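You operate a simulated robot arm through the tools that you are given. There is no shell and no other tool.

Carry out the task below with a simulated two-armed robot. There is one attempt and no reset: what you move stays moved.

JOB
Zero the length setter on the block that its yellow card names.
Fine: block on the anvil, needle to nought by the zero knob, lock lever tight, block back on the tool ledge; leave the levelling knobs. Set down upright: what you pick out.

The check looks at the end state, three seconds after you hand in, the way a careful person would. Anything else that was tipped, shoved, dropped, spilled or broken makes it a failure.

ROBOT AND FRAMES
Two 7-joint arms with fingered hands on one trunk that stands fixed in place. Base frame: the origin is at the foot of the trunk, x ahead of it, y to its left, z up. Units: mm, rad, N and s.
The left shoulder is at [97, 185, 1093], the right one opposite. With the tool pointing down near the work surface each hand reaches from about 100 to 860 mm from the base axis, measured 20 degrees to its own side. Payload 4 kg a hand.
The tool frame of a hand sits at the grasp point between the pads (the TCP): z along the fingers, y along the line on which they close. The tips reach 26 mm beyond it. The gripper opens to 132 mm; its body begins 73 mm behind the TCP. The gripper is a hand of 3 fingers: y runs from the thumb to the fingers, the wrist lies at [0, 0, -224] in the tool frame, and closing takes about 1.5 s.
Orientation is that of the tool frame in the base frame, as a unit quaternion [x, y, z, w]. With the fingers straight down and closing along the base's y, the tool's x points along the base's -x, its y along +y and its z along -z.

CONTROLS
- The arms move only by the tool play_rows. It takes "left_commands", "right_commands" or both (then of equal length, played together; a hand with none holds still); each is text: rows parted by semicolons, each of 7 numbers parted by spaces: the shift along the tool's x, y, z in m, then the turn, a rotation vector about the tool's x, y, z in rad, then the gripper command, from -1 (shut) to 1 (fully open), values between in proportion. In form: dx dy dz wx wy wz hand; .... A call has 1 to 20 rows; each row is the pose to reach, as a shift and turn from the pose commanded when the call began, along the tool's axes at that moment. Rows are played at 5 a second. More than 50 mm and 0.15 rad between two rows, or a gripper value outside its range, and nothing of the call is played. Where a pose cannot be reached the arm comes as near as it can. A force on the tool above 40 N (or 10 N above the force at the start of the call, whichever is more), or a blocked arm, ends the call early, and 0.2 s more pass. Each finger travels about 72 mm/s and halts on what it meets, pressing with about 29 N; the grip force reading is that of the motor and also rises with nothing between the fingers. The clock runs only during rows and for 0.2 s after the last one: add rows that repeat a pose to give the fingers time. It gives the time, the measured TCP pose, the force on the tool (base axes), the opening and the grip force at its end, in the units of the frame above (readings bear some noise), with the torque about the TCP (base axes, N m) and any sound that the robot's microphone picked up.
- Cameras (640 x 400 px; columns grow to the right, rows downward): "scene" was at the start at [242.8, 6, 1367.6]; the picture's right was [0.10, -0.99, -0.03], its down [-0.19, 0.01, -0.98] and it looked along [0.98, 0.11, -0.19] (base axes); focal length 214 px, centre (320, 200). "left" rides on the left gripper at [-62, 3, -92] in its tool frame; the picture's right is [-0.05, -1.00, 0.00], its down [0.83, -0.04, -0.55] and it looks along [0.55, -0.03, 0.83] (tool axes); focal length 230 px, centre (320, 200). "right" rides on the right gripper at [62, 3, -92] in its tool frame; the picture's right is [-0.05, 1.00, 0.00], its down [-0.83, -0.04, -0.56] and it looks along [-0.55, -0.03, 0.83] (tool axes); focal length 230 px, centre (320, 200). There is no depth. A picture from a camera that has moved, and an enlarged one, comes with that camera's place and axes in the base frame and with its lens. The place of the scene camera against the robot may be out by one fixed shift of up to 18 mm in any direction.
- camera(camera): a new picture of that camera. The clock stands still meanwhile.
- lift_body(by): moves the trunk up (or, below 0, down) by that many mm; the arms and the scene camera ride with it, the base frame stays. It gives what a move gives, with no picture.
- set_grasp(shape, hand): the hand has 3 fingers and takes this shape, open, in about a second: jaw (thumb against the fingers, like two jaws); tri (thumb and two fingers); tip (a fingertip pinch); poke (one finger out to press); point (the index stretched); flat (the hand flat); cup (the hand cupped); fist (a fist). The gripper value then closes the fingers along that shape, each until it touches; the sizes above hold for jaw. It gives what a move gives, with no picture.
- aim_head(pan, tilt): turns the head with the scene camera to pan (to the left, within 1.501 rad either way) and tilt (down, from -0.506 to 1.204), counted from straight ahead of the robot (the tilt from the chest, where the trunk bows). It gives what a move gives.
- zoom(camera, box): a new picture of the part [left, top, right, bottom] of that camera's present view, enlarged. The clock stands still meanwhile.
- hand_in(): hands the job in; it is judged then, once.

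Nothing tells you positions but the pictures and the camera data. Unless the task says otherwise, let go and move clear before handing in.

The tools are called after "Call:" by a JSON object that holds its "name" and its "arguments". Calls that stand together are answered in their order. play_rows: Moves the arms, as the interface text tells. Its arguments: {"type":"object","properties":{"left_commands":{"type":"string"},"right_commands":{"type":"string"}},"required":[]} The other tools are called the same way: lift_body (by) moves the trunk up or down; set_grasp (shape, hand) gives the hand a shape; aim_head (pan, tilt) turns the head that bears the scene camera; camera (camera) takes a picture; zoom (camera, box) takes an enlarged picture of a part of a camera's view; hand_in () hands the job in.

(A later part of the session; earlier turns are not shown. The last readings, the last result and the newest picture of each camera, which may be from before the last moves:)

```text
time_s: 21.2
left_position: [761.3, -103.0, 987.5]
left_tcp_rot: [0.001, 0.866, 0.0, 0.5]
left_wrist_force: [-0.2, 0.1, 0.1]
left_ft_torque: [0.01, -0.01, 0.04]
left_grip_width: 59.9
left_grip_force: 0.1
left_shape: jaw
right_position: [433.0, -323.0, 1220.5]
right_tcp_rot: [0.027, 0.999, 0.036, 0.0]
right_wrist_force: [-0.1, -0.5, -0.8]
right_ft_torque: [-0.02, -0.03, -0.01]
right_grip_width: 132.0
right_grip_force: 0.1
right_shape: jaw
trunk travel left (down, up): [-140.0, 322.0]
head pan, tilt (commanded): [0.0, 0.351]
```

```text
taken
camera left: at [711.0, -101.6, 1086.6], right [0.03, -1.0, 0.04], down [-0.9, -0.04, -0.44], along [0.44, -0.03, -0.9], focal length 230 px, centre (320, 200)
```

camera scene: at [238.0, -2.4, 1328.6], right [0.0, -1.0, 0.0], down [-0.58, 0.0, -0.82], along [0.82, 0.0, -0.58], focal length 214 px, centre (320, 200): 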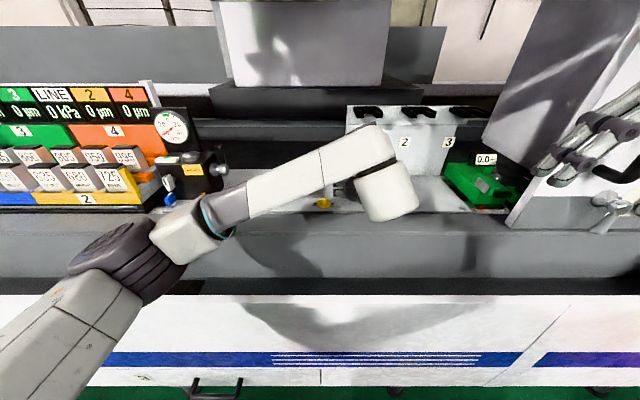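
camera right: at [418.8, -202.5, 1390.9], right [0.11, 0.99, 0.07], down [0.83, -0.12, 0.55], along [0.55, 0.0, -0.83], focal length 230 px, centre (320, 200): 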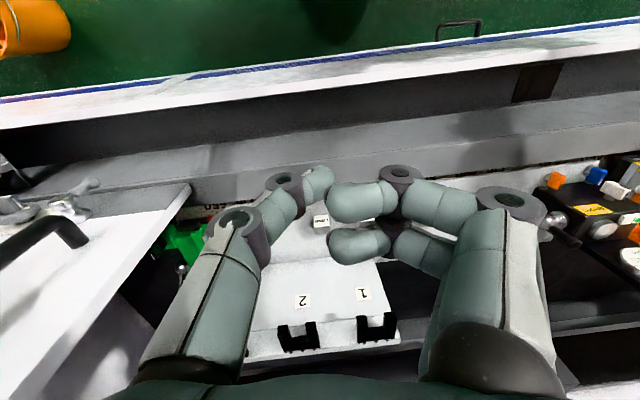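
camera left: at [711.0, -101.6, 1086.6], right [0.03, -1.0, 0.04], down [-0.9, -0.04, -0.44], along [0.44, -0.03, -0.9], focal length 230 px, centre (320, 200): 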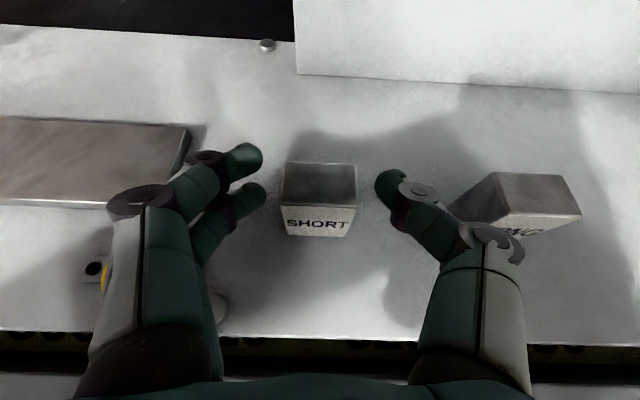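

The TCP is at the block centre with pads on either side. Closing the gripper.

Call:
{"name": "play_rows", "arguments": {"left_commands": "0 0 0 0 0 0 -0.4; 0 0 0 0 0 0 -0.6; 0 0 0 0 0 0 -1; 0 0 0 0 0 0 -1; 0 0 0 0 0 0 -1"}}

Call:
{"name": "camera", "arguments": {"camera": "left"}}

```text
time_s: 22.4
left_position: [760.8, -102.3, 987.3]
left_tcp_rot: [-0.001, 0.867, 0.001, 0.499]
left_wrist_force: [-0.5, 0.5, 1.9]
left_ft_torque: [0.04, 0.05, -0.07]
left_grip_width: 27.8
left_grip_force: 29.4
left_shape: jaw
right_position: [433.5, -322.9, 1220.2]
right_tcp_rot: [0.028, 0.999, 0.035, 0.0]
right_wrist_force: [-0.1, -0.4, -0.1]
right_ft_torque: [-0.01, -0.01, 0.02]
right_grip_width: 131.9
right_grip_force: 0.1
right_shape: jaw
trunk travel left (down, up): [-140.0, 322.0]
head pan, tilt (commanded): [0.0, 0.351]
```

```text
taken
camera left: at [710.7, -101.4, 1086.9], right [0.03, -1.0, 0.04], down [-0.9, -0.04, -0.44], along [0.44, -0.03, -0.9], focal length 230 px, centre (320, 200)
```

left: 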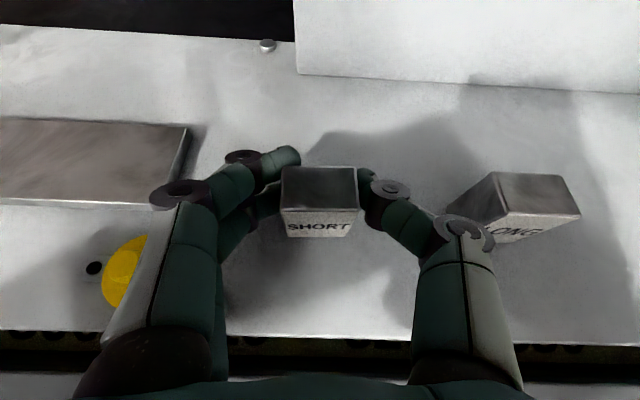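

The grip reads 27.8 mm wide, a bit less than the block's 33 mm, so I want to check how the fingers sit on it.

Call:
{"name": "zoom", "arguments": {"camera": "left", "box": [220, 130, 420, 255]}}

Call:
{"name": "camera", "arguments": {"camera": "right"}}

```text
3.20 times, centred on (320, 192) of left
camera zoom: at [710.7, -101.4, 1086.9], right [0.03, -1.0, 0.04], down [-0.9, -0.04, -0.44], along [0.44, -0.03, -0.9], focal length 736 px, centre (320, 224)
```

zoom: 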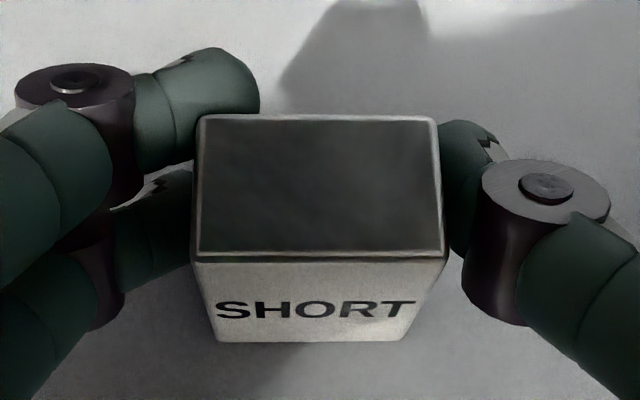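

```text
taken
camera right: at [371.3, -324.6, 1312.7], right [0.11, 0.99, 0.07], down [0.83, -0.13, 0.55], along [0.55, 0.0, -0.83], focal length 230 px, centre (320, 200)
```

right: 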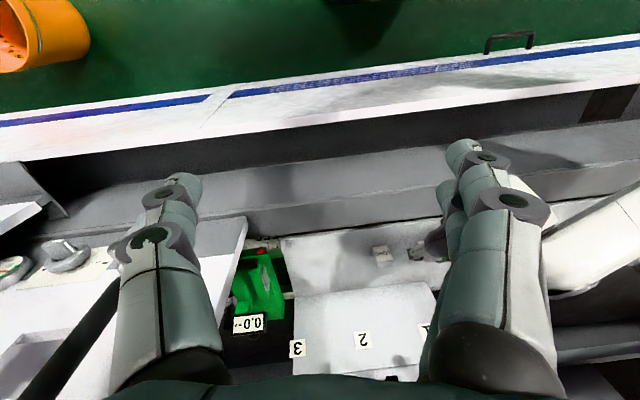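

The upper finger has slipped past the block's back edge, so only one finger and the thumb hold it. I'll open, back off 11 mm and regrip so both fingers bear on the side.

Call:
{"name": "play_rows", "arguments": {"left_commands": "0 0 0 0 0 0 -0.4; 0 0 0 0 0 0 -0.15; 0 0 0 0 0 0 -0.15; 0.0028 0 -0.0048 0 0 0 -0.15; 0.0055 0 -0.0095 0 0 0 -0.15; 0.0055 0 -0.0095 0 0 0 -0.15"}}

Call:
{"name": "zoom", "arguments": {"camera": "left", "box": [160, 110, 480, 310]}}

```text
time_s: 23.9
left_position: [748.6, -103.8, 985.7]
left_tcp_rot: [0.0, 0.866, 0.0, 0.5]
left_wrist_force: [-0.1, -0.6, 0.6]
left_ft_torque: [0.01, 0.0, 0.04]
left_grip_width: 55.4
left_grip_force: 0.2
left_shape: jaw
right_position: [433.3, -322.9, 1219.9]
right_tcp_rot: [0.027, 0.999, 0.035, 0.0]
right_wrist_force: [-0.2, -0.8, 0.1]
right_ft_torque: [0.03, 0.03, 0.0]
right_grip_width: 131.9
right_grip_force: 0.2
right_shape: jaw
trunk travel left (down, up): [-140.0, 322.0]
head pan, tilt (commanded): [0.0, 0.351]
```

```text
2.00 times, centred on (320, 210) of left
camera zoom: at [699.0, -101.6, 1086.4], right [0.03, -1.0, 0.04], down [-0.9, -0.04, -0.44], along [0.44, -0.03, -0.9], focal length 460 px, centre (320, 180)
```

zoom: 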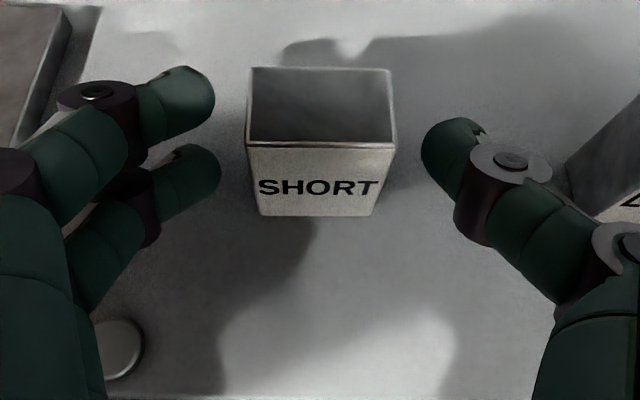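

Now the upper finger, lower finger and thumb all lie alongside the block. Closing again.

Call:
{"name": "play_rows", "arguments": {"left_commands": "0 0 0 0 0 0 -0.3; 0 0 0 0 0 0 -0.5; 0 0 0 0 0 0 -0.7; 0 0 0 0 0 0 -1; 0 0 0 0 0 0 -1; 0 0 0 0 0 0 -1"}}

Call:
{"name": "zoom", "arguments": {"camera": "left", "box": [160, 110, 480, 310]}}

```text
time_s: 25.2
left_position: [748.5, -102.7, 986.4]
left_tcp_rot: [0.001, 0.866, 0.0, 0.5]
left_wrist_force: [0.6, 0.1, -1.3]
left_ft_torque: [0.01, -0.02, 0.07]
left_grip_width: 30.5
left_grip_force: 28.9
left_shape: jaw
right_position: [433.6, -324.3, 1220.4]
right_tcp_rot: [0.027, 0.999, 0.035, 0.0]
right_wrist_force: [-0.1, 0.6, -0.6]
right_ft_torque: [-0.03, -0.01, 0.0]
right_grip_width: 132.0
right_grip_force: 0.1
right_shape: jaw
trunk travel left (down, up): [-140.0, 322.0]
head pan, tilt (commanded): [0.0, 0.351]
```

```text
2.00 times, centred on (320, 210) of left
camera zoom: at [699.2, -101.4, 1086.5], right [0.03, -1.0, 0.04], down [-0.9, -0.04, -0.44], along [0.44, -0.03, -0.9], focal length 460 px, centre (320, 180)
```

zoom: 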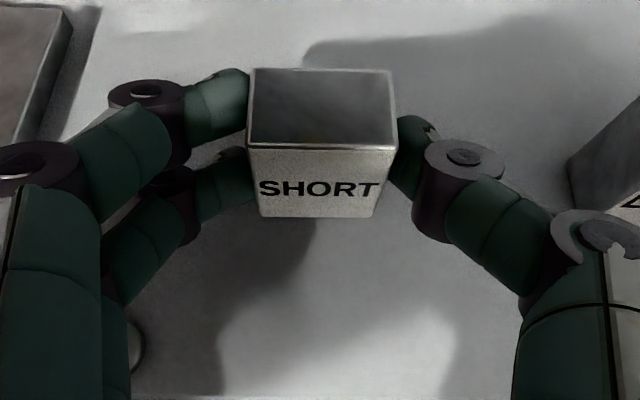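

All three pads bear on the block with 29 N. I'll lift it straight up and check that it stays level.

Call:
{"name": "play_rows", "arguments": {"left_commands": "-0.0087 0 -0.005 0 0 0 -1; -0.026 0 -0.015 0 0 0 -1; -0.052 0 -0.03 0 0 0 -1; -0.087 0 -0.05 0 0 0 -1; -0.1212 0 -0.07 0 0 0 -1; -0.1559 0 -0.09 0 0 0 -1; -0.1559 0 -0.09 0 0 0 -1"}}

Call:
{"name": "camera", "arguments": {"camera": "left"}}

Call:
{"name": "camera", "arguments": {"camera": "scene"}}

```text
time_s: 26.9
left_position: [751.3, -106.1, 1166.9]
left_tcp_rot: [0.001, 0.867, 0.0, 0.499]
left_wrist_force: [-0.7, 0.2, -2.6]
left_ft_torque: [-0.02, 0.06, 0.01]
left_grip_width: 30.3
left_grip_force: 29.3
left_shape: jaw
right_position: [434.3, -323.6, 1219.7]
right_tcp_rot: [0.026, 0.999, 0.035, 0.0]
right_wrist_force: [-0.9, 0.5, 0.3]
right_ft_torque: [-0.01, -0.01, 0.02]
right_grip_width: 131.9
right_grip_force: 0.1
right_shape: jaw
trunk travel left (down, up): [-140.0, 322.0]
head pan, tilt (commanded): [0.0, 0.351]
```

```text
taken
camera left: at [701.7, -104.0, 1267.7], right [0.03, -1.0, 0.04], down [-0.9, -0.04, -0.44], along [0.44, -0.03, -0.9], focal length 230 px, centre (320, 200)
```

left: 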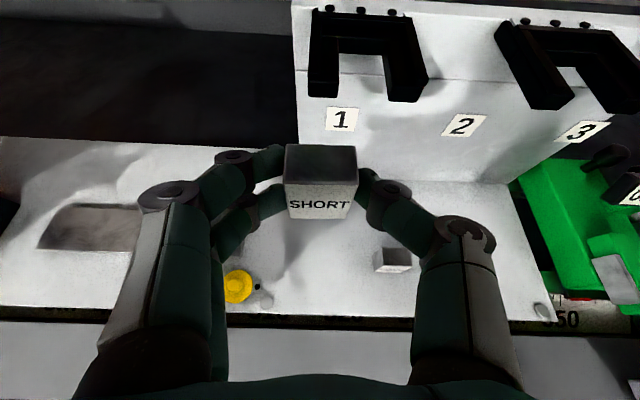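

```text
taken
camera scene: at [239.2, -3.6, 1328.3], right [0.0, -1.0, 0.0], down [-0.58, 0.0, -0.82], along [0.82, 0.0, -0.58], focal length 214 px, centre (320, 200)
```

scene: 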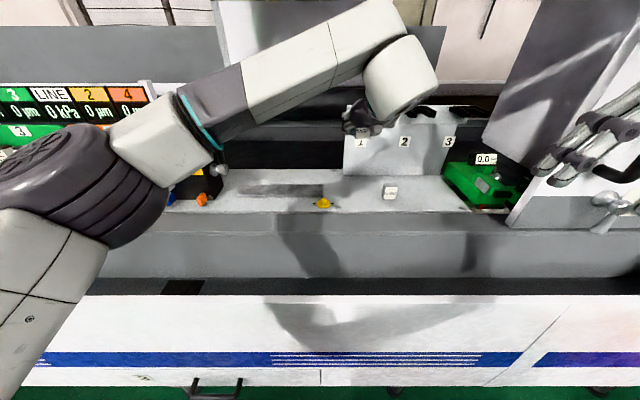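

The block is held level. I'll pull back a little and carry it left to in front of the anvil at the same height.

Call:
{"name": "play_rows", "arguments": {"left_commands": "0.0083 0.03 -0.0144 0 0 0 -1; 0.0167 0.075 -0.0289 0 0 0 -1; 0.025 0.12 -0.0433 0 0 0 -1; 0.025 0.168 -0.0433 0 0 0 -1; 0.025 0.216 -0.0433 0 0 0 -1; 0.025 0.264 -0.0433 0 0 0 -1; 0.025 0.312 -0.0433 0 0 0 -1; 0.025 0.36 -0.0433 0 0 0 -1; 0.025 0.405 -0.0433 0 0 0 -1; 0.025 0.44 -0.0433 0 0 0 -1; 0.025 0.457 -0.0433 0 0 0 -1; 0.025 0.457 -0.0433 0 0 0 -1"}}

Call:
{"name": "camera", "arguments": {"camera": "left"}}

Call:
{"name": "camera", "arguments": {"camera": "scene"}}

```text
time_s: 29.4
left_position: [701.3, 354.1, 1167.7]
left_tcp_rot: [-0.001, 0.866, 0.001, 0.499]
left_wrist_force: [0.4, 0.5, -3.7]
left_ft_torque: [0.02, 0.03, 0.03]
left_grip_width: 30.5
left_grip_force: 29.6
left_shape: jaw
right_position: [433.4, -322.1, 1220.7]
right_tcp_rot: [0.027, 0.999, 0.035, 0.0]
right_wrist_force: [0.0, 0.1, -0.3]
right_ft_torque: [-0.02, -0.02, 0.01]
right_grip_width: 131.9
right_grip_force: 0.2
right_shape: jaw
trunk travel left (down, up): [-140.0, 322.0]
head pan, tilt (commanded): [0.0, 0.351]
```

```text
taken
camera left: at [651.0, 356.3, 1267.7], right [0.03, -1.0, 0.04], down [-0.9, -0.04, -0.44], along [0.44, -0.03, -0.9], focal length 230 px, centre (320, 200)
```

left: 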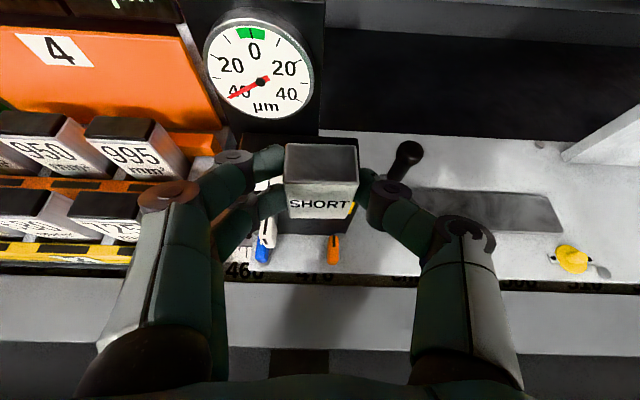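

```text
taken
camera scene: at [238.4, -3.6, 1328.5], right [0.0, -1.0, 0.0], down [-0.58, 0.0, -0.82], along [0.82, 0.0, -0.58], focal length 214 px, centre (320, 200)
```

scene: 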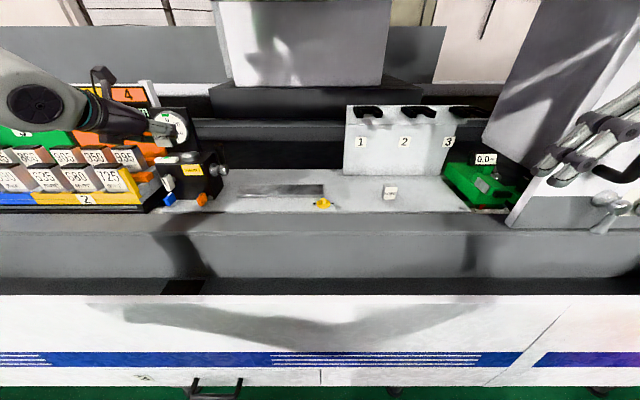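

The block hides the anvil from this camera, so I'll back off 80 mm to see the disc over the top of the block and fix its position better.

Call:
{"name": "play_rows", "arguments": {"left_commands": "0.02 0 -0.0346 0 0 0 -1; 0.04 0 -0.0693 0 0 0 -1; 0.04 0 -0.0693 0 0 0 -1"}}

Call:
{"name": "camera", "arguments": {"camera": "left"}}

Call:
{"name": "zoom", "arguments": {"camera": "left", "box": [220, 50, 420, 175]}}

```text
time_s: 30.2
left_position: [620.3, 354.5, 1166.1]
left_tcp_rot: [0.0, 0.866, 0.001, 0.5]
left_wrist_force: [-1.0, 0.5, -2.5]
left_ft_torque: [-0.01, 0.06, 0.0]
left_grip_width: 30.3
left_grip_force: 29.0
left_shape: jaw
right_position: [434.6, -322.4, 1219.3]
right_tcp_rot: [0.027, 0.999, 0.035, -0.001]
right_wrist_force: [-0.2, -0.3, -0.7]
right_ft_torque: [0.0, -0.02, -0.01]
right_grip_width: 131.6
right_grip_force: 0.1
right_shape: jaw
trunk travel left (down, up): [-140.0, 322.0]
head pan, tilt (commanded): [0.0, 0.351]
```

```text
taken
camera left: at [570.6, 356.9, 1266.0], right [0.03, -1.0, 0.04], down [-0.9, -0.04, -0.44], along [0.44, -0.03, -0.9], focal length 230 px, centre (320, 200)
```

left: 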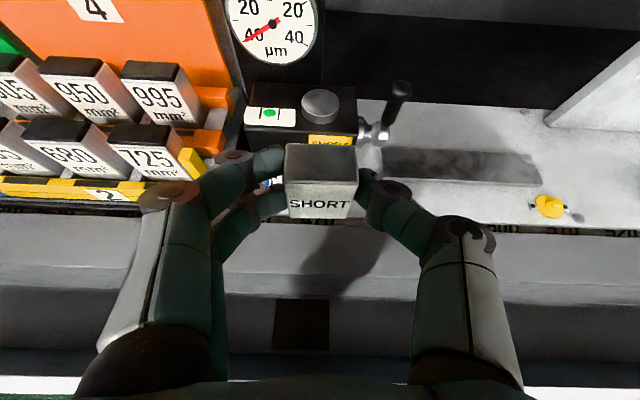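

```text
3.20 times, centred on (320, 112) of left
camera zoom: at [570.6, 356.9, 1266.0], right [0.03, -1.0, 0.04], down [-0.9, -0.04, -0.44], along [0.44, -0.03, -0.9], focal length 736 px, centre (320, 480)
```

zoom: 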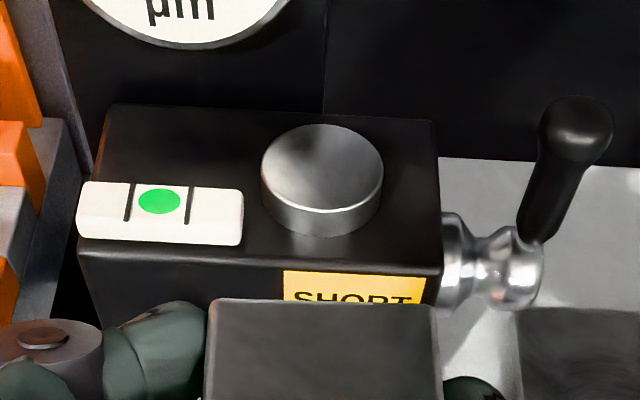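

The refined anvil disc top is at about (787.5, 352.7, 1080), radius 22; the lever handle stands vertical at about (778, 273, 1056–1118). I'll bring the block over the anvil at travel height.

Call:
{"name": "play_rows", "arguments": {"left_commands": "-0.02 0 0.0346 0 0 0 -1; -0.04 0 0.0693 0 0 0 -1; -0.06 0 0.1039 0 0 0 -1; -0.0783 -0.0007 0.1355 0 0 0 -1; -0.0783 -0.0007 0.1355 0 0 0 -1"}}

Call:
{"name": "camera", "arguments": {"camera": "left"}}

Call:
{"name": "aim_head", "arguments": {"pan": 0.45, "tilt": 0.35}}

Call:
{"name": "zoom", "arguments": {"camera": "scene", "box": [200, 80, 440, 230]}}

```text
time_s: 31.4
left_position: [776.4, 353.8, 1163.4]
left_tcp_rot: [0.0, 0.866, 0.0, 0.5]
left_wrist_force: [-0.3, -0.3, -2.4]
left_ft_torque: [-0.01, 0.04, -0.01]
left_grip_width: 30.7
left_grip_force: 28.3
left_shape: jaw
right_position: [433.5, -322.1, 1221.7]
right_tcp_rot: [0.027, 0.999, 0.034, 0.001]
right_wrist_force: [0.9, 0.5, -0.3]
right_ft_torque: [0.0, -0.02, -0.02]
right_grip_width: 132.0
right_grip_force: 0.1
right_shape: jaw
trunk travel left (down, up): [-140.0, 322.0]
head pan, tilt (commanded): [0.0, 0.351]
```

```text
taken
camera left: at [725.8, 354.2, 1263.6], right [0.03, -1.0, 0.04], down [-0.9, -0.04, -0.44], along [0.44, -0.03, -0.9], focal length 230 px, centre (320, 200)
```

left: 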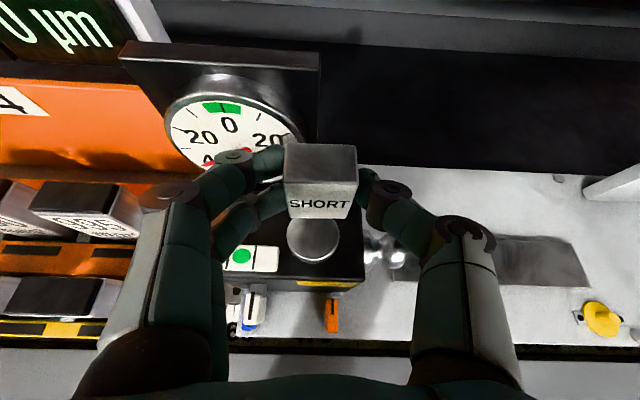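

```text
time_s: 32.4
left_position: [776.2, 351.6, 1162.5]
left_tcp_rot: [0.0, 0.866, 0.001, 0.499]
left_wrist_force: [0.3, -0.6, -2.0]
left_ft_torque: [0.01, 0.07, -0.03]
left_grip_width: 30.0
left_grip_force: 28.8
left_shape: jaw
right_position: [433.9, -322.5, 1220.6]
right_tcp_rot: [0.027, 0.999, 0.035, 0.0]
right_wrist_force: [-0.3, -0.2, 0.1]
right_ft_torque: [-0.01, 0.0, -0.02]
right_grip_width: 132.0
right_grip_force: 0.1
right_shape: jaw
trunk travel left (down, up): [-140.0, 322.0]
head pan, tilt (commanded): [0.45, 0.351]
```

```text
2.67 times, centred on (320, 155) of scene
camera zoom: at [229.6, 37.1, 1330.9], right [0.42, -0.9, -0.11], down [-0.54, -0.15, -0.83], along [0.73, 0.41, -0.55], focal length 572 px, centre (320, 320)
```

zoom: 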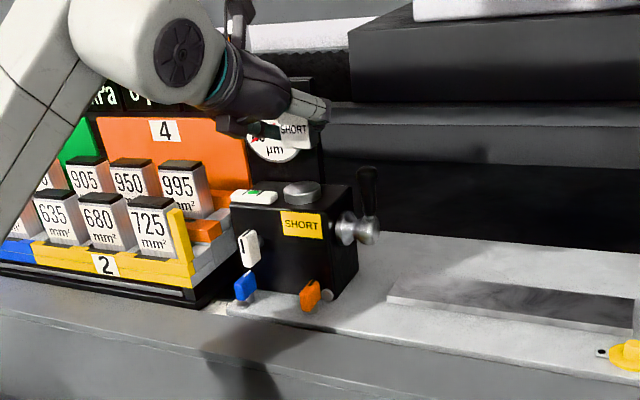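

The disc is now visible just below the held block. I'll zoom to fit its position.

Call:
{"name": "zoom", "arguments": {"camera": "left", "box": [240, 130, 400, 290]}}

```text
2.50 times, centred on (320, 210) of left
camera zoom: at [726.6, 353.9, 1262.9], right [0.03, -1.0, 0.04], down [-0.9, -0.04, -0.44], along [0.44, -0.03, -0.9], focal length 575 px, centre (320, 175)
```

zoom: 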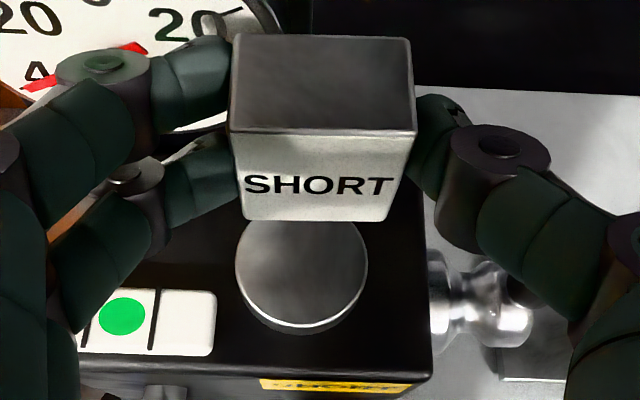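

The disc centre refines to about (784, 353, 1083); the held block is about 4.5 mm too far back and 1.7 mm too far right. I'll correct and descend to a few mm above the anvil.

Call:
{"name": "play_rows", "arguments": {"left_commands": "0.0023 0.0017 -0.0039 0 0 0 -1; 0.0153 0.0017 0.0036 0 0 0 -1; 0.0283 0.0017 0.0111 0 0 0 -1; 0.0387 0.0017 0.0171 0 0 0 -1; 0.043 0.0017 0.0196 0 0 0 -1; 0.043 0.0017 0.0196 0 0 0 -1"}}

Call:
{"name": "zoom", "arguments": {"camera": "left", "box": [200, 110, 440, 290]}}

Call:
{"name": "zoom", "arguments": {"camera": "scene", "box": [270, 110, 370, 210]}}

```text
time_s: 33.8
left_position: [771.1, 356.3, 1119.7]
left_tcp_rot: [0.0, 0.867, 0.0, 0.499]
left_wrist_force: [0.2, -0.1, -2.3]
left_ft_torque: [-0.07, 0.06, -0.01]
left_grip_width: 30.5
left_grip_force: 28.5
left_shape: jaw
right_position: [433.9, -322.5, 1220.3]
right_tcp_rot: [0.027, 0.999, 0.035, 0.001]
right_wrist_force: [0.1, 0.7, -0.5]
right_ft_torque: [0.01, 0.01, 0.01]
right_grip_width: 131.8
right_grip_force: 0.0
right_shape: jaw
trunk travel left (down, up): [-140.0, 322.0]
head pan, tilt (commanded): [0.45, 0.351]
```

```text
2.22 times, centred on (320, 200) of left
camera zoom: at [721.3, 356.8, 1219.3], right [0.03, -1.0, 0.04], down [-0.9, -0.04, -0.44], along [0.44, -0.03, -0.9], focal length 511 px, centre (320, 200)
```

zoom: 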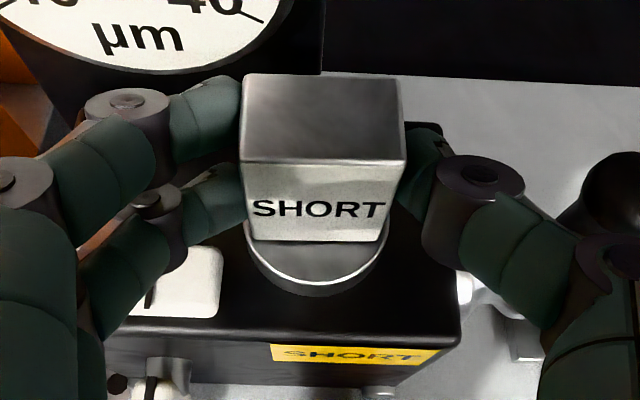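

```text
4.00 times, centred on (320, 160) of scene
camera zoom: at [229.5, 37.1, 1331.0], right [0.42, -0.9, -0.11], down [-0.54, -0.15, -0.83], along [0.73, 0.41, -0.55], focal length 858 px, centre (320, 360)
```

zoom: 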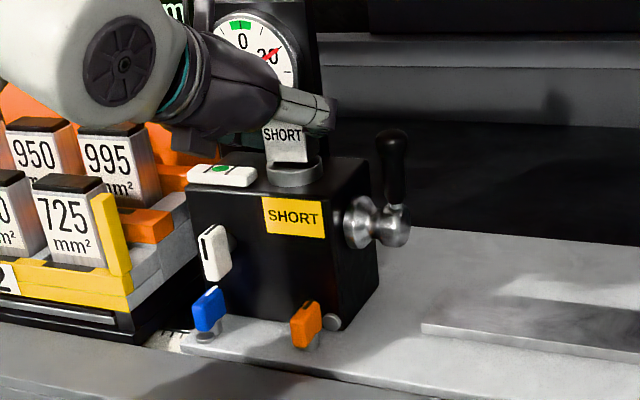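

The needle seems to have moved already, so the block may be at or very near the disc. I'll check the dial and then lower in small steps.

Call:
{"name": "zoom", "arguments": {"camera": "scene", "box": [290, 105, 330, 145]}}

Call:
{"name": "play_rows", "arguments": {"left_commands": "0.00087 0 0.0005 0 0 0 -1; 0.00173 0 0.001 0 0 0 -1; 0.00173 0 0.001 0 0 0 -1"}}

Call:
{"name": "zoom", "arguments": {"camera": "scene", "box": [290, 105, 330, 145]}}

```text
10.00 times, centred on (310, 125) of scene
camera zoom: at [229.5, 37.1, 1331.0], right [0.42, -0.9, -0.11], down [-0.54, -0.15, -0.83], along [0.73, 0.41, -0.55], focal length 2145 px, centre (420, 950)
```

zoom: 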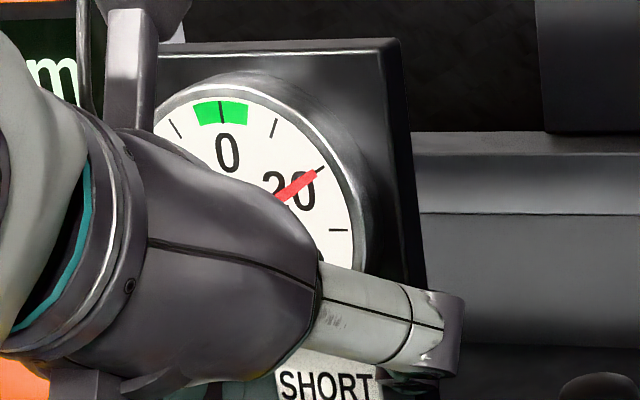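

```text
time_s: 34.5
left_position: [771.0, 354.5, 1117.7]
left_tcp_rot: [0.0, 0.866, 0.0, 0.499]
left_wrist_force: [-0.2, -0.4, -2.3]
left_ft_torque: [-0.02, 0.05, -0.02]
left_grip_width: 30.1
left_grip_force: 29.3
left_shape: jaw
right_position: [434.2, -322.8, 1220.9]
right_tcp_rot: [0.027, 0.999, 0.034, 0.0]
right_wrist_force: [-0.2, -0.3, 0.5]
right_ft_torque: [-0.01, -0.04, 0.03]
right_grip_width: 131.6
right_grip_force: 0.0
right_shape: jaw
trunk travel left (down, up): [-140.0, 322.0]
head pan, tilt (commanded): [0.45, 0.351]
```

```text
10.00 times, centred on (310, 125) of scene
camera zoom: at [229.5, 37.1, 1331.0], right [0.42, -0.9, -0.11], down [-0.54, -0.15, -0.83], along [0.73, 0.41, -0.55], focal length 2145 px, centre (420, 950)
```

zoom: 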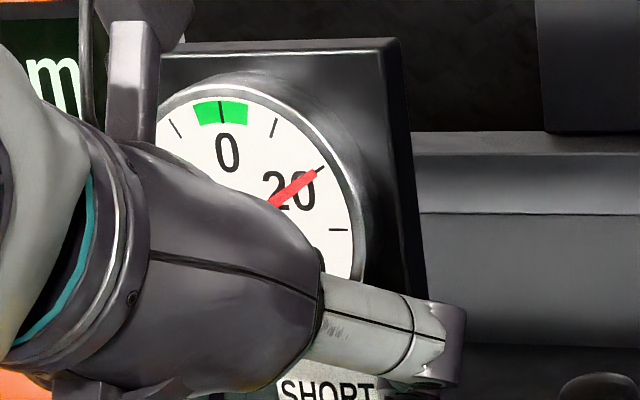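

With the block at the anvil the needle reads about +20 µm. I'll keep lowering in small steps until contact shows in the force.

Call:
{"name": "play_rows", "arguments": {"left_commands": "0.00087 0 0.0005 0 0 0 -1; 0.00173 0 0.001 0 0 0 -1; 0.0026 0 0.0015 0 0 0 -1; 0.0026 0 0.0015 0 0 0 -1"}}

Call:
{"name": "zoom", "arguments": {"camera": "left", "box": [240, 130, 400, 250]}}

```text
time_s: 35.5
left_position: [771.3, 354.1, 1116.7]
left_tcp_rot: [0.0, 0.865, 0.001, 0.501]
left_wrist_force: [-0.7, -1.4, 5.0]
left_ft_torque: [0.02, -0.08, 0.01]
left_grip_width: 30.0
left_grip_force: 28.1
left_shape: jaw
right_position: [432.4, -323.9, 1220.2]
right_tcp_rot: [0.027, 0.999, 0.034, 0.001]
right_wrist_force: [0.0, -0.3, 0.4]
right_ft_torque: [-0.02, -0.01, -0.02]
right_grip_width: 131.9
right_grip_force: 0.1
right_shape: jaw
trunk travel left (down, up): [-140.0, 322.0]
head pan, tilt (commanded): [0.45, 0.351]
```

```text
3.33 times, centred on (320, 190) of left
camera zoom: at [720.4, 356.6, 1215.9], right [0.03, -1.0, 0.04], down [-0.9, -0.04, -0.44], along [0.45, -0.03, -0.9], focal length 767 px, centre (320, 233)
```

zoom: 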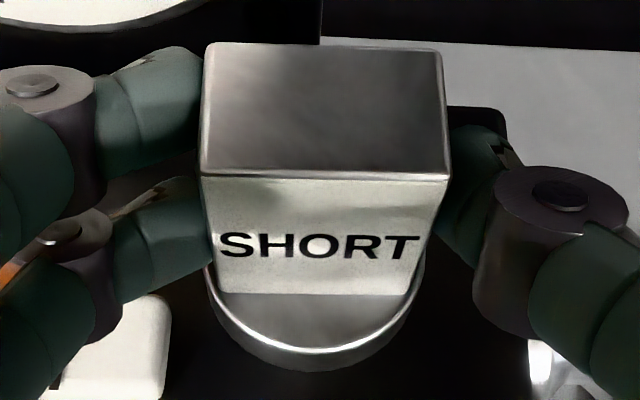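

Contact: the force went from −2.3 to +5 N, and the block stands centred on the disc. I'll release gently.

Call:
{"name": "play_rows", "arguments": {"left_commands": "-0.0009 0 -0.0005 0 0 0 -0.54; -0.0009 0 -0.0005 0 0 0 -0.45; -0.0009 0 -0.0005 0 0 0 -0.35; -0.0009 0 -0.0005 0 0 0 -0.25; -0.0009 0 -0.0005 0 0 0 -0.25"}}

Call:
{"name": "zoom", "arguments": {"camera": "left", "box": [200, 110, 440, 290]}}

```text
time_s: 36.8
left_position: [770.2, 356.1, 1115.6]
left_tcp_rot: [-0.001, 0.866, 0.001, 0.499]
left_wrist_force: [0.3, 0.3, 0.4]
left_ft_torque: [0.0, 0.0, -0.01]
left_grip_width: 49.0
left_grip_force: 0.0
left_shape: jaw
right_position: [433.0, -323.3, 1220.0]
right_tcp_rot: [0.027, 0.999, 0.035, 0.0]
right_wrist_force: [-0.1, -0.2, -0.2]
right_ft_torque: [0.01, -0.02, 0.01]
right_grip_width: 132.1
right_grip_force: 0.1
right_shape: jaw
trunk travel left (down, up): [-140.0, 322.0]
head pan, tilt (commanded): [0.45, 0.351]
```

```text
2.22 times, centred on (320, 200) of left
camera zoom: at [721.6, 357.8, 1215.0], right [0.03, -1.0, 0.04], down [-0.9, -0.04, -0.44], along [0.44, -0.03, -0.9], focal length 511 px, centre (320, 200)
```

zoom: 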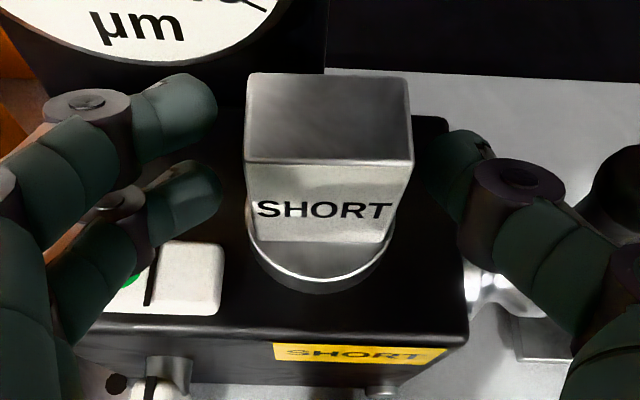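

The block stands on its own, upright. I'll raise the open hand 15 mm and then back straight out.

Call:
{"name": "play_rows", "arguments": {"left_commands": "-0.0065 0 -0.00375 0 0 0 -0.25; -0.013 0 -0.0075 0 0 0 -0.25; 0.002 0 -0.0335 0 0 0 -0.25; 0.022 0 -0.068 0 0 0 -0.25; 0.042 0 -0.1027 0 0 0 -0.25; 0.062 0 -0.1374 0 0 0 0; 0.062 0 -0.1374 0 0 0 0"}}

Call:
{"name": "camera", "arguments": {"camera": "left"}}

Call:
{"name": "zoom", "arguments": {"camera": "scene", "box": [240, 90, 360, 210]}}

```text
time_s: 38.4
left_position: [623.1, 356.4, 1130.0]
left_tcp_rot: [-0.001, 0.866, 0.001, 0.499]
left_wrist_force: [0.0, 0.0, 0.4]
left_ft_torque: [0.03, 0.0, 0.0]
left_grip_width: 65.2
left_grip_force: 0.0
left_shape: jaw
right_position: [434.0, -322.8, 1220.2]
right_tcp_rot: [0.027, 0.999, 0.034, -0.001]
right_wrist_force: [0.1, 0.2, 0.0]
right_ft_torque: [-0.01, -0.01, 0.01]
right_grip_width: 131.9
right_grip_force: 0.0
right_shape: jaw
trunk travel left (down, up): [-140.0, 322.0]
head pan, tilt (commanded): [0.45, 0.351]
```

```text
taken
camera left: at [573.6, 357.5, 1230.6], right [0.03, -1.0, 0.04], down [-0.9, -0.04, -0.44], along [0.44, -0.03, -0.9], focal length 230 px, centre (320, 200)
```

left: 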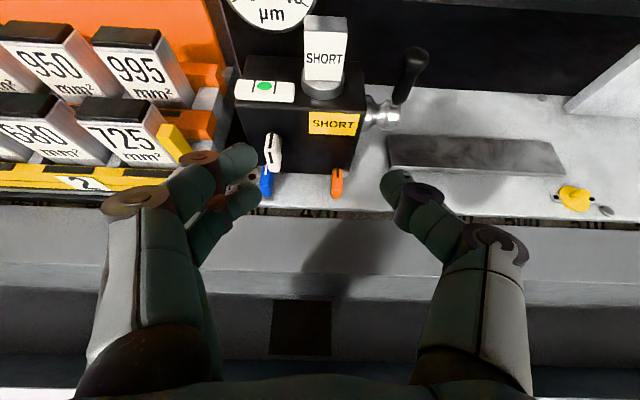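

```text
3.33 times, centred on (300, 150) of scene
camera zoom: at [230.3, 36.7, 1330.7], right [0.42, -0.9, -0.11], down [-0.55, -0.15, -0.82], along [0.73, 0.41, -0.55], focal length 715 px, centre (387, 367)
```

zoom: 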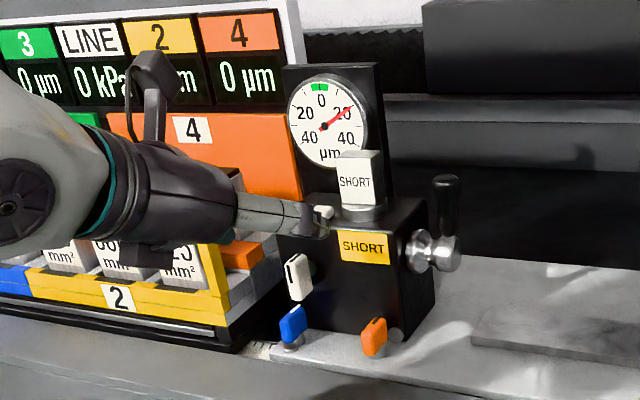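

The dial reads about +20 and is visible from the head. Now I'll get a close horizontal view of the zero knob; first, a zoom from here.

Call:
{"name": "zoom", "arguments": {"camera": "left", "box": [220, 100, 380, 220]}}

Call:
{"name": "zoom", "arguments": {"camera": "scene", "box": [285, 95, 325, 135]}}

```text
3.33 times, centred on (300, 160) of left
camera zoom: at [573.6, 357.5, 1230.6], right [0.03, -1.0, 0.04], down [-0.9, -0.04, -0.44], along [0.44, -0.03, -0.9], focal length 767 px, centre (387, 333)
```

zoom: 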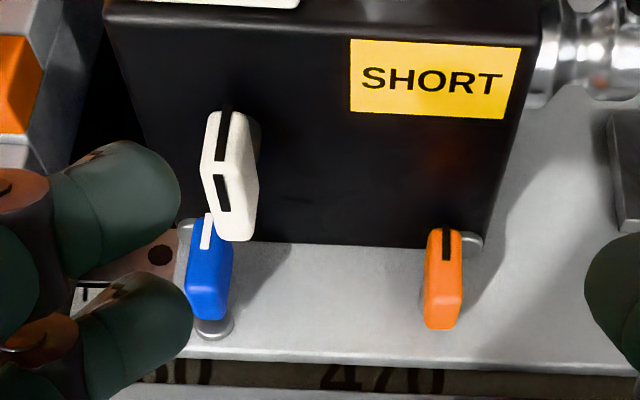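

```text
10.00 times, centred on (305, 115) of scene
camera zoom: at [230.3, 36.7, 1330.7], right [0.42, -0.9, -0.11], down [-0.55, -0.15, -0.82], along [0.73, 0.41, -0.55], focal length 2145 px, centre (470, 1050)
```

zoom: 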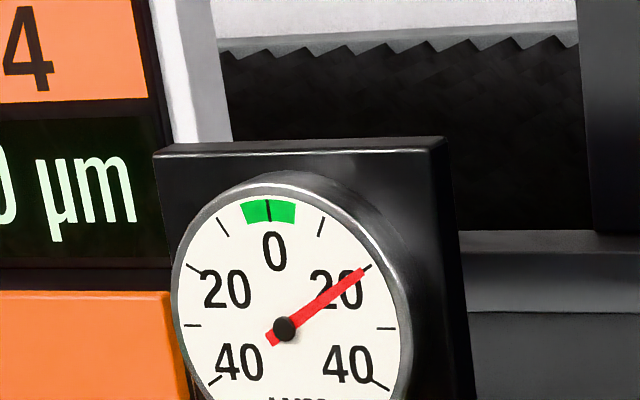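

The zero knob's wing spans about z 1003–1042 at y≈404, front at x≈722, box face at x≈750. I'll level the hand in front of it for a clean straight look.

Call:
{"name": "play_rows", "arguments": {"left_commands": "0.0168 0.011 0.0059 0 -0.131 0 0; 0.0336 0.0225 0.0119 0 -0.262 0 0; 0.0503 0.034 0.0178 0 -0.393 0 0; 0.0671 0.045 0.0237 0 -0.5236 0 0; 0.0671 0.045 0.0237 0 -0.5236 0 0"}}

Call:
{"name": "camera", "arguments": {"camera": "left"}}

Call:
{"name": "zoom", "arguments": {"camera": "left", "box": [240, 100, 400, 220]}}

```text
time_s: 39.5
left_position: [605.1, 410.6, 1070.2]
left_tcp_rot: [-0.006, 0.726, 0.012, 0.688]
left_wrist_force: [-0.6, 0.2, 0.2]
left_ft_torque: [0.02, 0.0, 0.02]
left_grip_width: 65.4
left_grip_force: 0.1
left_shape: jaw
left hand out of reach, approached as far as the arm can: row 4
right_position: [434.6, -323.0, 1220.7]
right_tcp_rot: [0.027, 0.999, 0.036, 0.0]
right_wrist_force: [0.0, -0.5, 0.5]
right_ft_torque: [0.02, 0.0, 0.03]
right_grip_width: 131.8
right_grip_force: 0.1
right_shape: jaw
trunk travel left (down, up): [-140.0, 322.0]
head pan, tilt (commanded): [0.45, 0.351]
```

```text
taken
camera left: at [515.4, 408.3, 1136.6], right [0.03, -1.0, 0.04], down [-0.6, -0.05, -0.8], along [0.8, 0.0, -0.6], focal length 230 px, centre (320, 200)
```

left: 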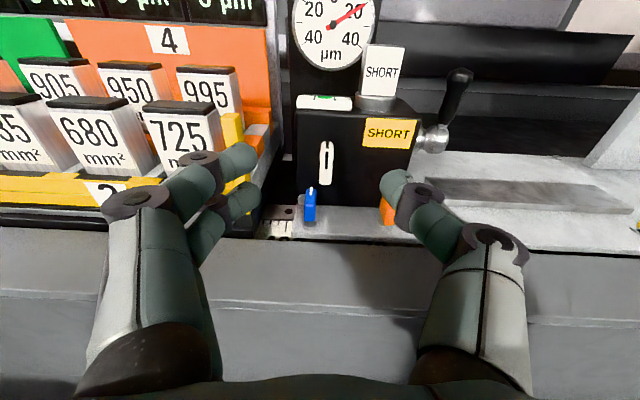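

```text
3.33 times, centred on (320, 160) of left
camera zoom: at [515.4, 408.3, 1136.6], right [0.03, -1.0, 0.04], down [-0.6, -0.05, -0.8], along [0.8, 0.0, -0.6], focal length 767 px, centre (320, 333)
```

zoom: 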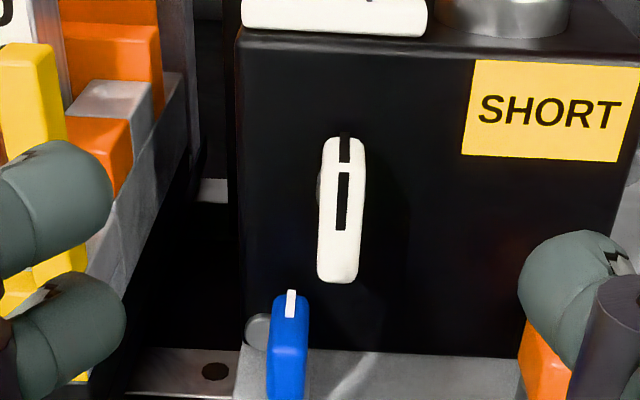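

The zero knob wing is seen straight on, about 12 mm thick, and the blue knob's top is about 20 mm below its centre and to the left. I'll move forward to where the arm reaches comfortably and re-check.

Call:
{"name": "play_rows", "arguments": {"left_commands": "0.008 0 0.025 0 0 0 -0.2; 0.016 0 0.05 0 0 0 -0.35; 0.016 0 0.05 0 0 0 -0.35"}}

Call:
{"name": "camera", "arguments": {"camera": "left"}}

Call:
{"name": "camera", "arguments": {"camera": "scene"}}

```text
time_s: 40.2
left_position: [613.1, 453.7, 972.7]
left_tcp_rot: [0.006, 0.768, 0.06, 0.637]
left_wrist_force: [-6.3, 0.2, 11.5]
left_ft_torque: [0.4, -0.08, 0.21]
left_grip_width: 43.9
left_grip_force: 0.2
left_shape: jaw
left hand out of reach, approached as far as the arm can: row 1, 2, 3
right_position: [432.2, -323.9, 1220.4]
right_tcp_rot: [0.027, 0.999, 0.034, 0.0]
right_wrist_force: [-0.1, 0.0, 0.5]
right_ft_torque: [0.01, 0.0, -0.01]
right_grip_width: 131.9
right_grip_force: 0.1
right_shape: jaw
trunk travel left (down, up): [-140.0, 322.0]
head pan, tilt (commanded): [0.45, 0.351]
stopped in row 3 (left hand): the force on the tool passed its limit at 63 N (the readings are from after the stop); the commanded pose is now the measured one
```

```text
taken
camera left: at [533.7, 442.9, 1049.8], right [0.08, -1.0, -0.05], down [-0.7, -0.02, -0.72], along [0.71, 0.09, -0.7], focal length 230 px, centre (320, 200)
```

left: 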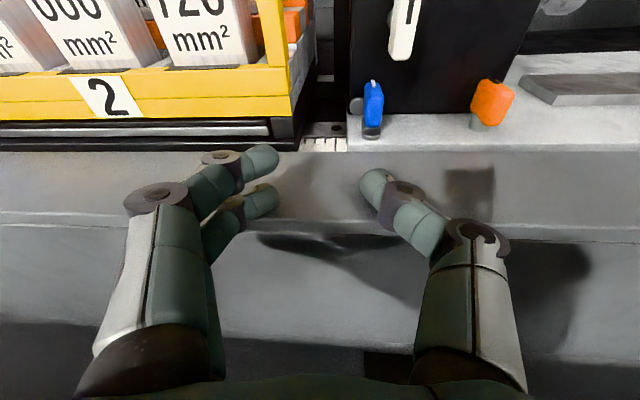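

```text
taken
camera scene: at [227.7, 35.9, 1331.4], right [0.42, -0.9, -0.11], down [-0.54, -0.15, -0.83], along [0.73, 0.41, -0.55], focal length 214 px, centre (320, 200)
```

scene: 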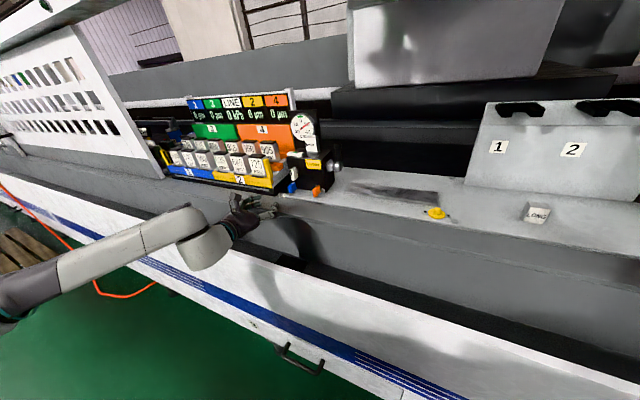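

The inverse kinematics swung the arm low and it bumped something (63 N). I'm checking immediately for anything disturbed, especially the orange knob.

Call:
{"name": "zoom", "arguments": {"camera": "left", "box": [320, 0, 560, 150]}}

Call:
{"name": "zoom", "arguments": {"camera": "scene", "box": [220, 100, 380, 220]}}

Call:
{"name": "zoom", "arguments": {"camera": "scene", "box": [180, 180, 340, 300]}}

```text
2.67 times, centred on (440, 75) of left
camera zoom: at [533.7, 442.9, 1049.8], right [0.08, -1.0, -0.05], down [-0.7, -0.02, -0.72], along [0.71, 0.09, -0.7], focal length 614 px, centre (0, 533)
```

zoom: 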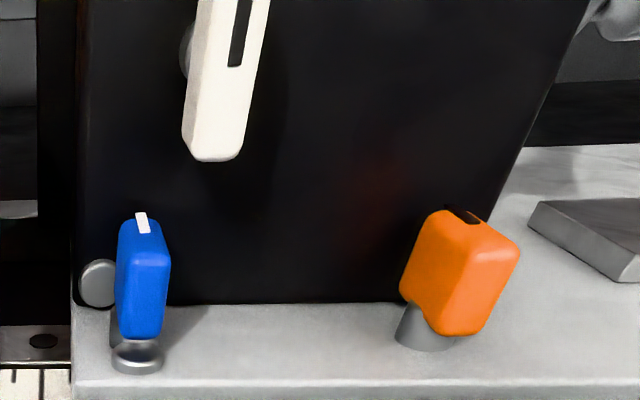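

```text
3.33 times, centred on (300, 160) of scene
camera zoom: at [227.7, 35.9, 1331.4], right [0.42, -0.9, -0.11], down [-0.54, -0.15, -0.83], along [0.73, 0.41, -0.55], focal length 715 px, centre (387, 333)
```

zoom: 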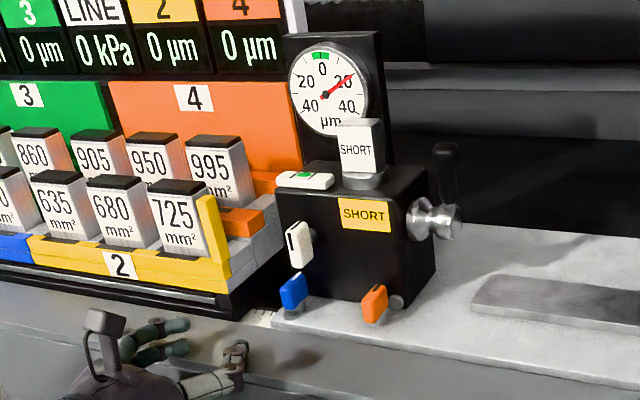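

```text
3.33 times, centred on (260, 240) of scene
camera zoom: at [227.7, 35.9, 1331.4], right [0.42, -0.9, -0.11], down [-0.54, -0.15, -0.83], along [0.73, 0.41, -0.55], focal length 715 px, centre (520, 67)
```

zoom: 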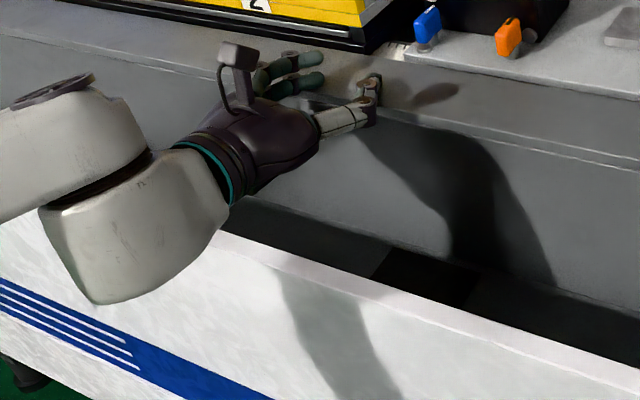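

The knobs, block and dial are unchanged; the hand only pressed against the bench front wall. I'll raise it clear and restore the tilted pose that the arm reaches well.

Call:
{"name": "play_rows", "arguments": {"left_commands": "-0.01 0 -0.008 0 0 0 -0.35; -0.04 0 -0.02 0 0.08 0 -0.35; -0.08 -0.01 -0.028 0 0.16 0 -0.35; -0.12 -0.02 -0.036 0 0.25 0 -0.35; -0.155 -0.03 -0.04 0 0.34 0 -0.35; -0.155 -0.03 -0.04 0 0.34 0 -0.35"}}

Call:
{"name": "camera", "arguments": {"camera": "left"}}

Call:
{"name": "camera", "arguments": {"camera": "scene"}}

```text
time_s: 41.6
left_position: [608.6, 410.0, 1129.6]
left_tcp_rot: [-0.005, 0.867, 0.059, 0.495]
left_wrist_force: [-0.3, -0.1, -1.1]
left_ft_torque: [-0.03, 0.03, 0.0]
left_grip_width: 43.2
left_grip_force: 0.1
left_shape: jaw
right_position: [432.5, -321.8, 1219.3]
right_tcp_rot: [0.026, 0.999, 0.034, 0.0]
right_wrist_force: [-0.1, 0.0, 1.0]
right_ft_torque: [0.02, -0.01, -0.02]
right_grip_width: 132.0
right_grip_force: 0.0
right_shape: jaw
trunk travel left (down, up): [-140.0, 322.0]
head pan, tilt (commanded): [0.45, 0.351]
```

```text
taken
camera left: at [559.9, 399.1, 1228.5], right [0.09, -0.99, -0.05], down [-0.9, -0.06, -0.44], along [0.43, 0.09, -0.9], focal length 230 px, centre (320, 200)
```

left: 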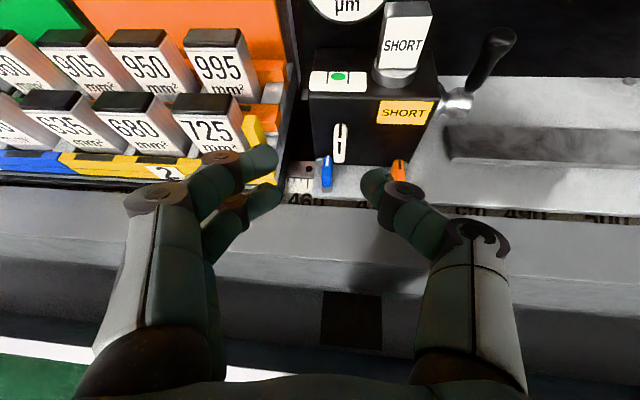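

```text
taken
camera scene: at [228.3, 37.4, 1331.2], right [0.42, -0.9, -0.11], down [-0.54, -0.15, -0.83], along [0.73, 0.41, -0.55], focal length 214 px, centre (320, 200)
```

scene: 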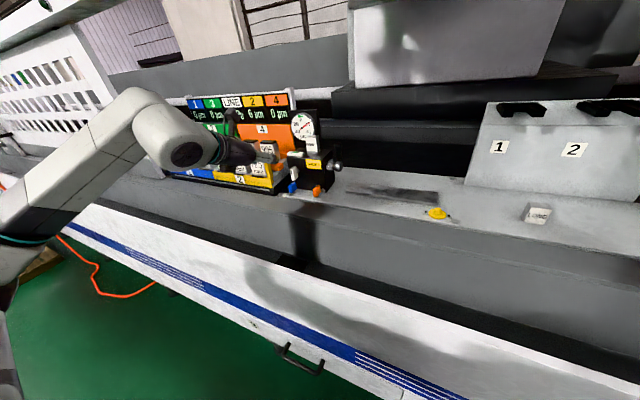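

The arm is back in a good pose. To make a level hand comfortably reachable I'll lower the trunk by 80 mm, after raising both hands to keep them clear.

Call:
{"name": "play_rows", "arguments": {"left_commands": "-0.025 0 -0.015 0.036 -0.003 -0.017 -0.35; -0.05 0 -0.03 0.072 -0.006 -0.034 -0.35; -0.07 0 -0.04 0.107 -0.009 -0.05 -0.35; -0.07 0 -0.04 0.107 -0.009 -0.05 -0.35", "right_commands": "0 0.03 -0.035 0 0 0 1; 0 0.06 -0.07 0 0 0 1; 0 0.09 -0.1 0 0 0 1; 0 0.09 -0.1 0 0 0 1"}}

Call:
{"name": "lift_body", "arguments": {"by": -80}}

Call:
{"name": "camera", "arguments": {"camera": "left"}}

Call:
{"name": "camera", "arguments": {"camera": "scene"}}

```text
time_s: 42.6
left_position: [605.9, 400.3, 1204.9]
left_tcp_rot: [0.001, 0.866, 0.0, 0.499]
left_wrist_force: [-0.4, -0.4, 0.2]
left_ft_torque: [0.01, 0.0, 0.03]
left_grip_width: 43.1
left_grip_force: 0.1
left_shape: jaw
right_position: [446.1, -227.8, 1305.5]
right_tcp_rot: [0.027, 0.999, 0.036, 0.001]
right_wrist_force: [-0.2, -0.4, 0.6]
right_ft_torque: [0.03, -0.01, -0.02]
right_grip_width: 131.8
right_grip_force: 0.1
right_shape: jaw
right hand out of reach, approached as far as the arm can: row 1, 2, 3, 4
trunk travel left (down, up): [-140.0, 322.0]
head pan, tilt (commanded): [0.45, 0.351]
```

```text
time_s: 43.8
left_position: [605.8, 401.7, 1127.7]
left_tcp_rot: [0.0, 0.865, 0.001, 0.502]
left_wrist_force: [-0.2, 0.1, -0.5]
left_ft_torque: [0.04, -0.04, 0.0]
left_grip_width: 43.2
left_grip_force: 0.0
left_shape: jaw
right_position: [514.1, -226.0, 1150.6]
right_tcp_rot: [0.03, 0.997, 0.034, -0.069]
right_wrist_force: [-0.3, 0.2, 0.1]
right_ft_torque: [0.0, -0.05, 0.02]
right_grip_width: 132.0
right_grip_force: 0.1
right_shape: jaw
trunk travel left (down, up): [-60.0, 402.0]
head pan, tilt (commanded): [0.45, 0.351]
```

```text
taken
camera left: at [556.1, 403.1, 1226.7], right [0.03, -1.0, 0.04], down [-0.89, -0.04, -0.45], along [0.45, -0.03, -0.89], focal length 230 px, centre (320, 200)
```

left: 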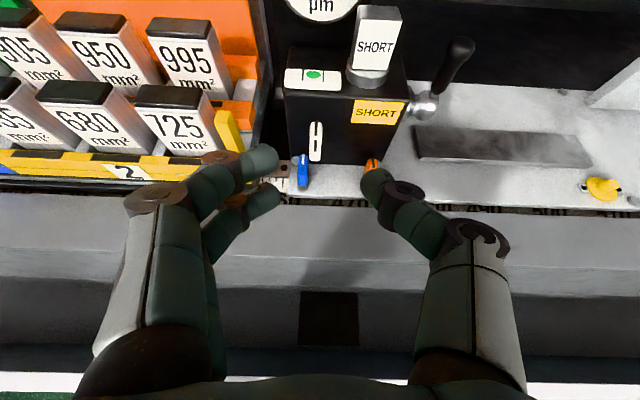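

```text
taken
camera scene: at [303.4, 37.0, 1208.2], right [0.4, -0.9, -0.17], down [-0.66, -0.15, -0.74], along [0.64, 0.41, -0.65], focal length 214 px, centre (320, 200)
```

scene: 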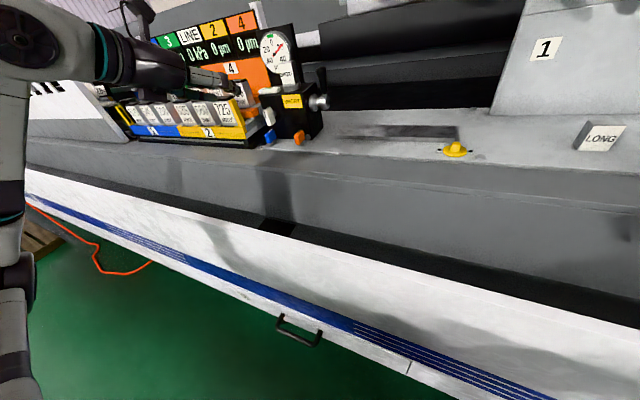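

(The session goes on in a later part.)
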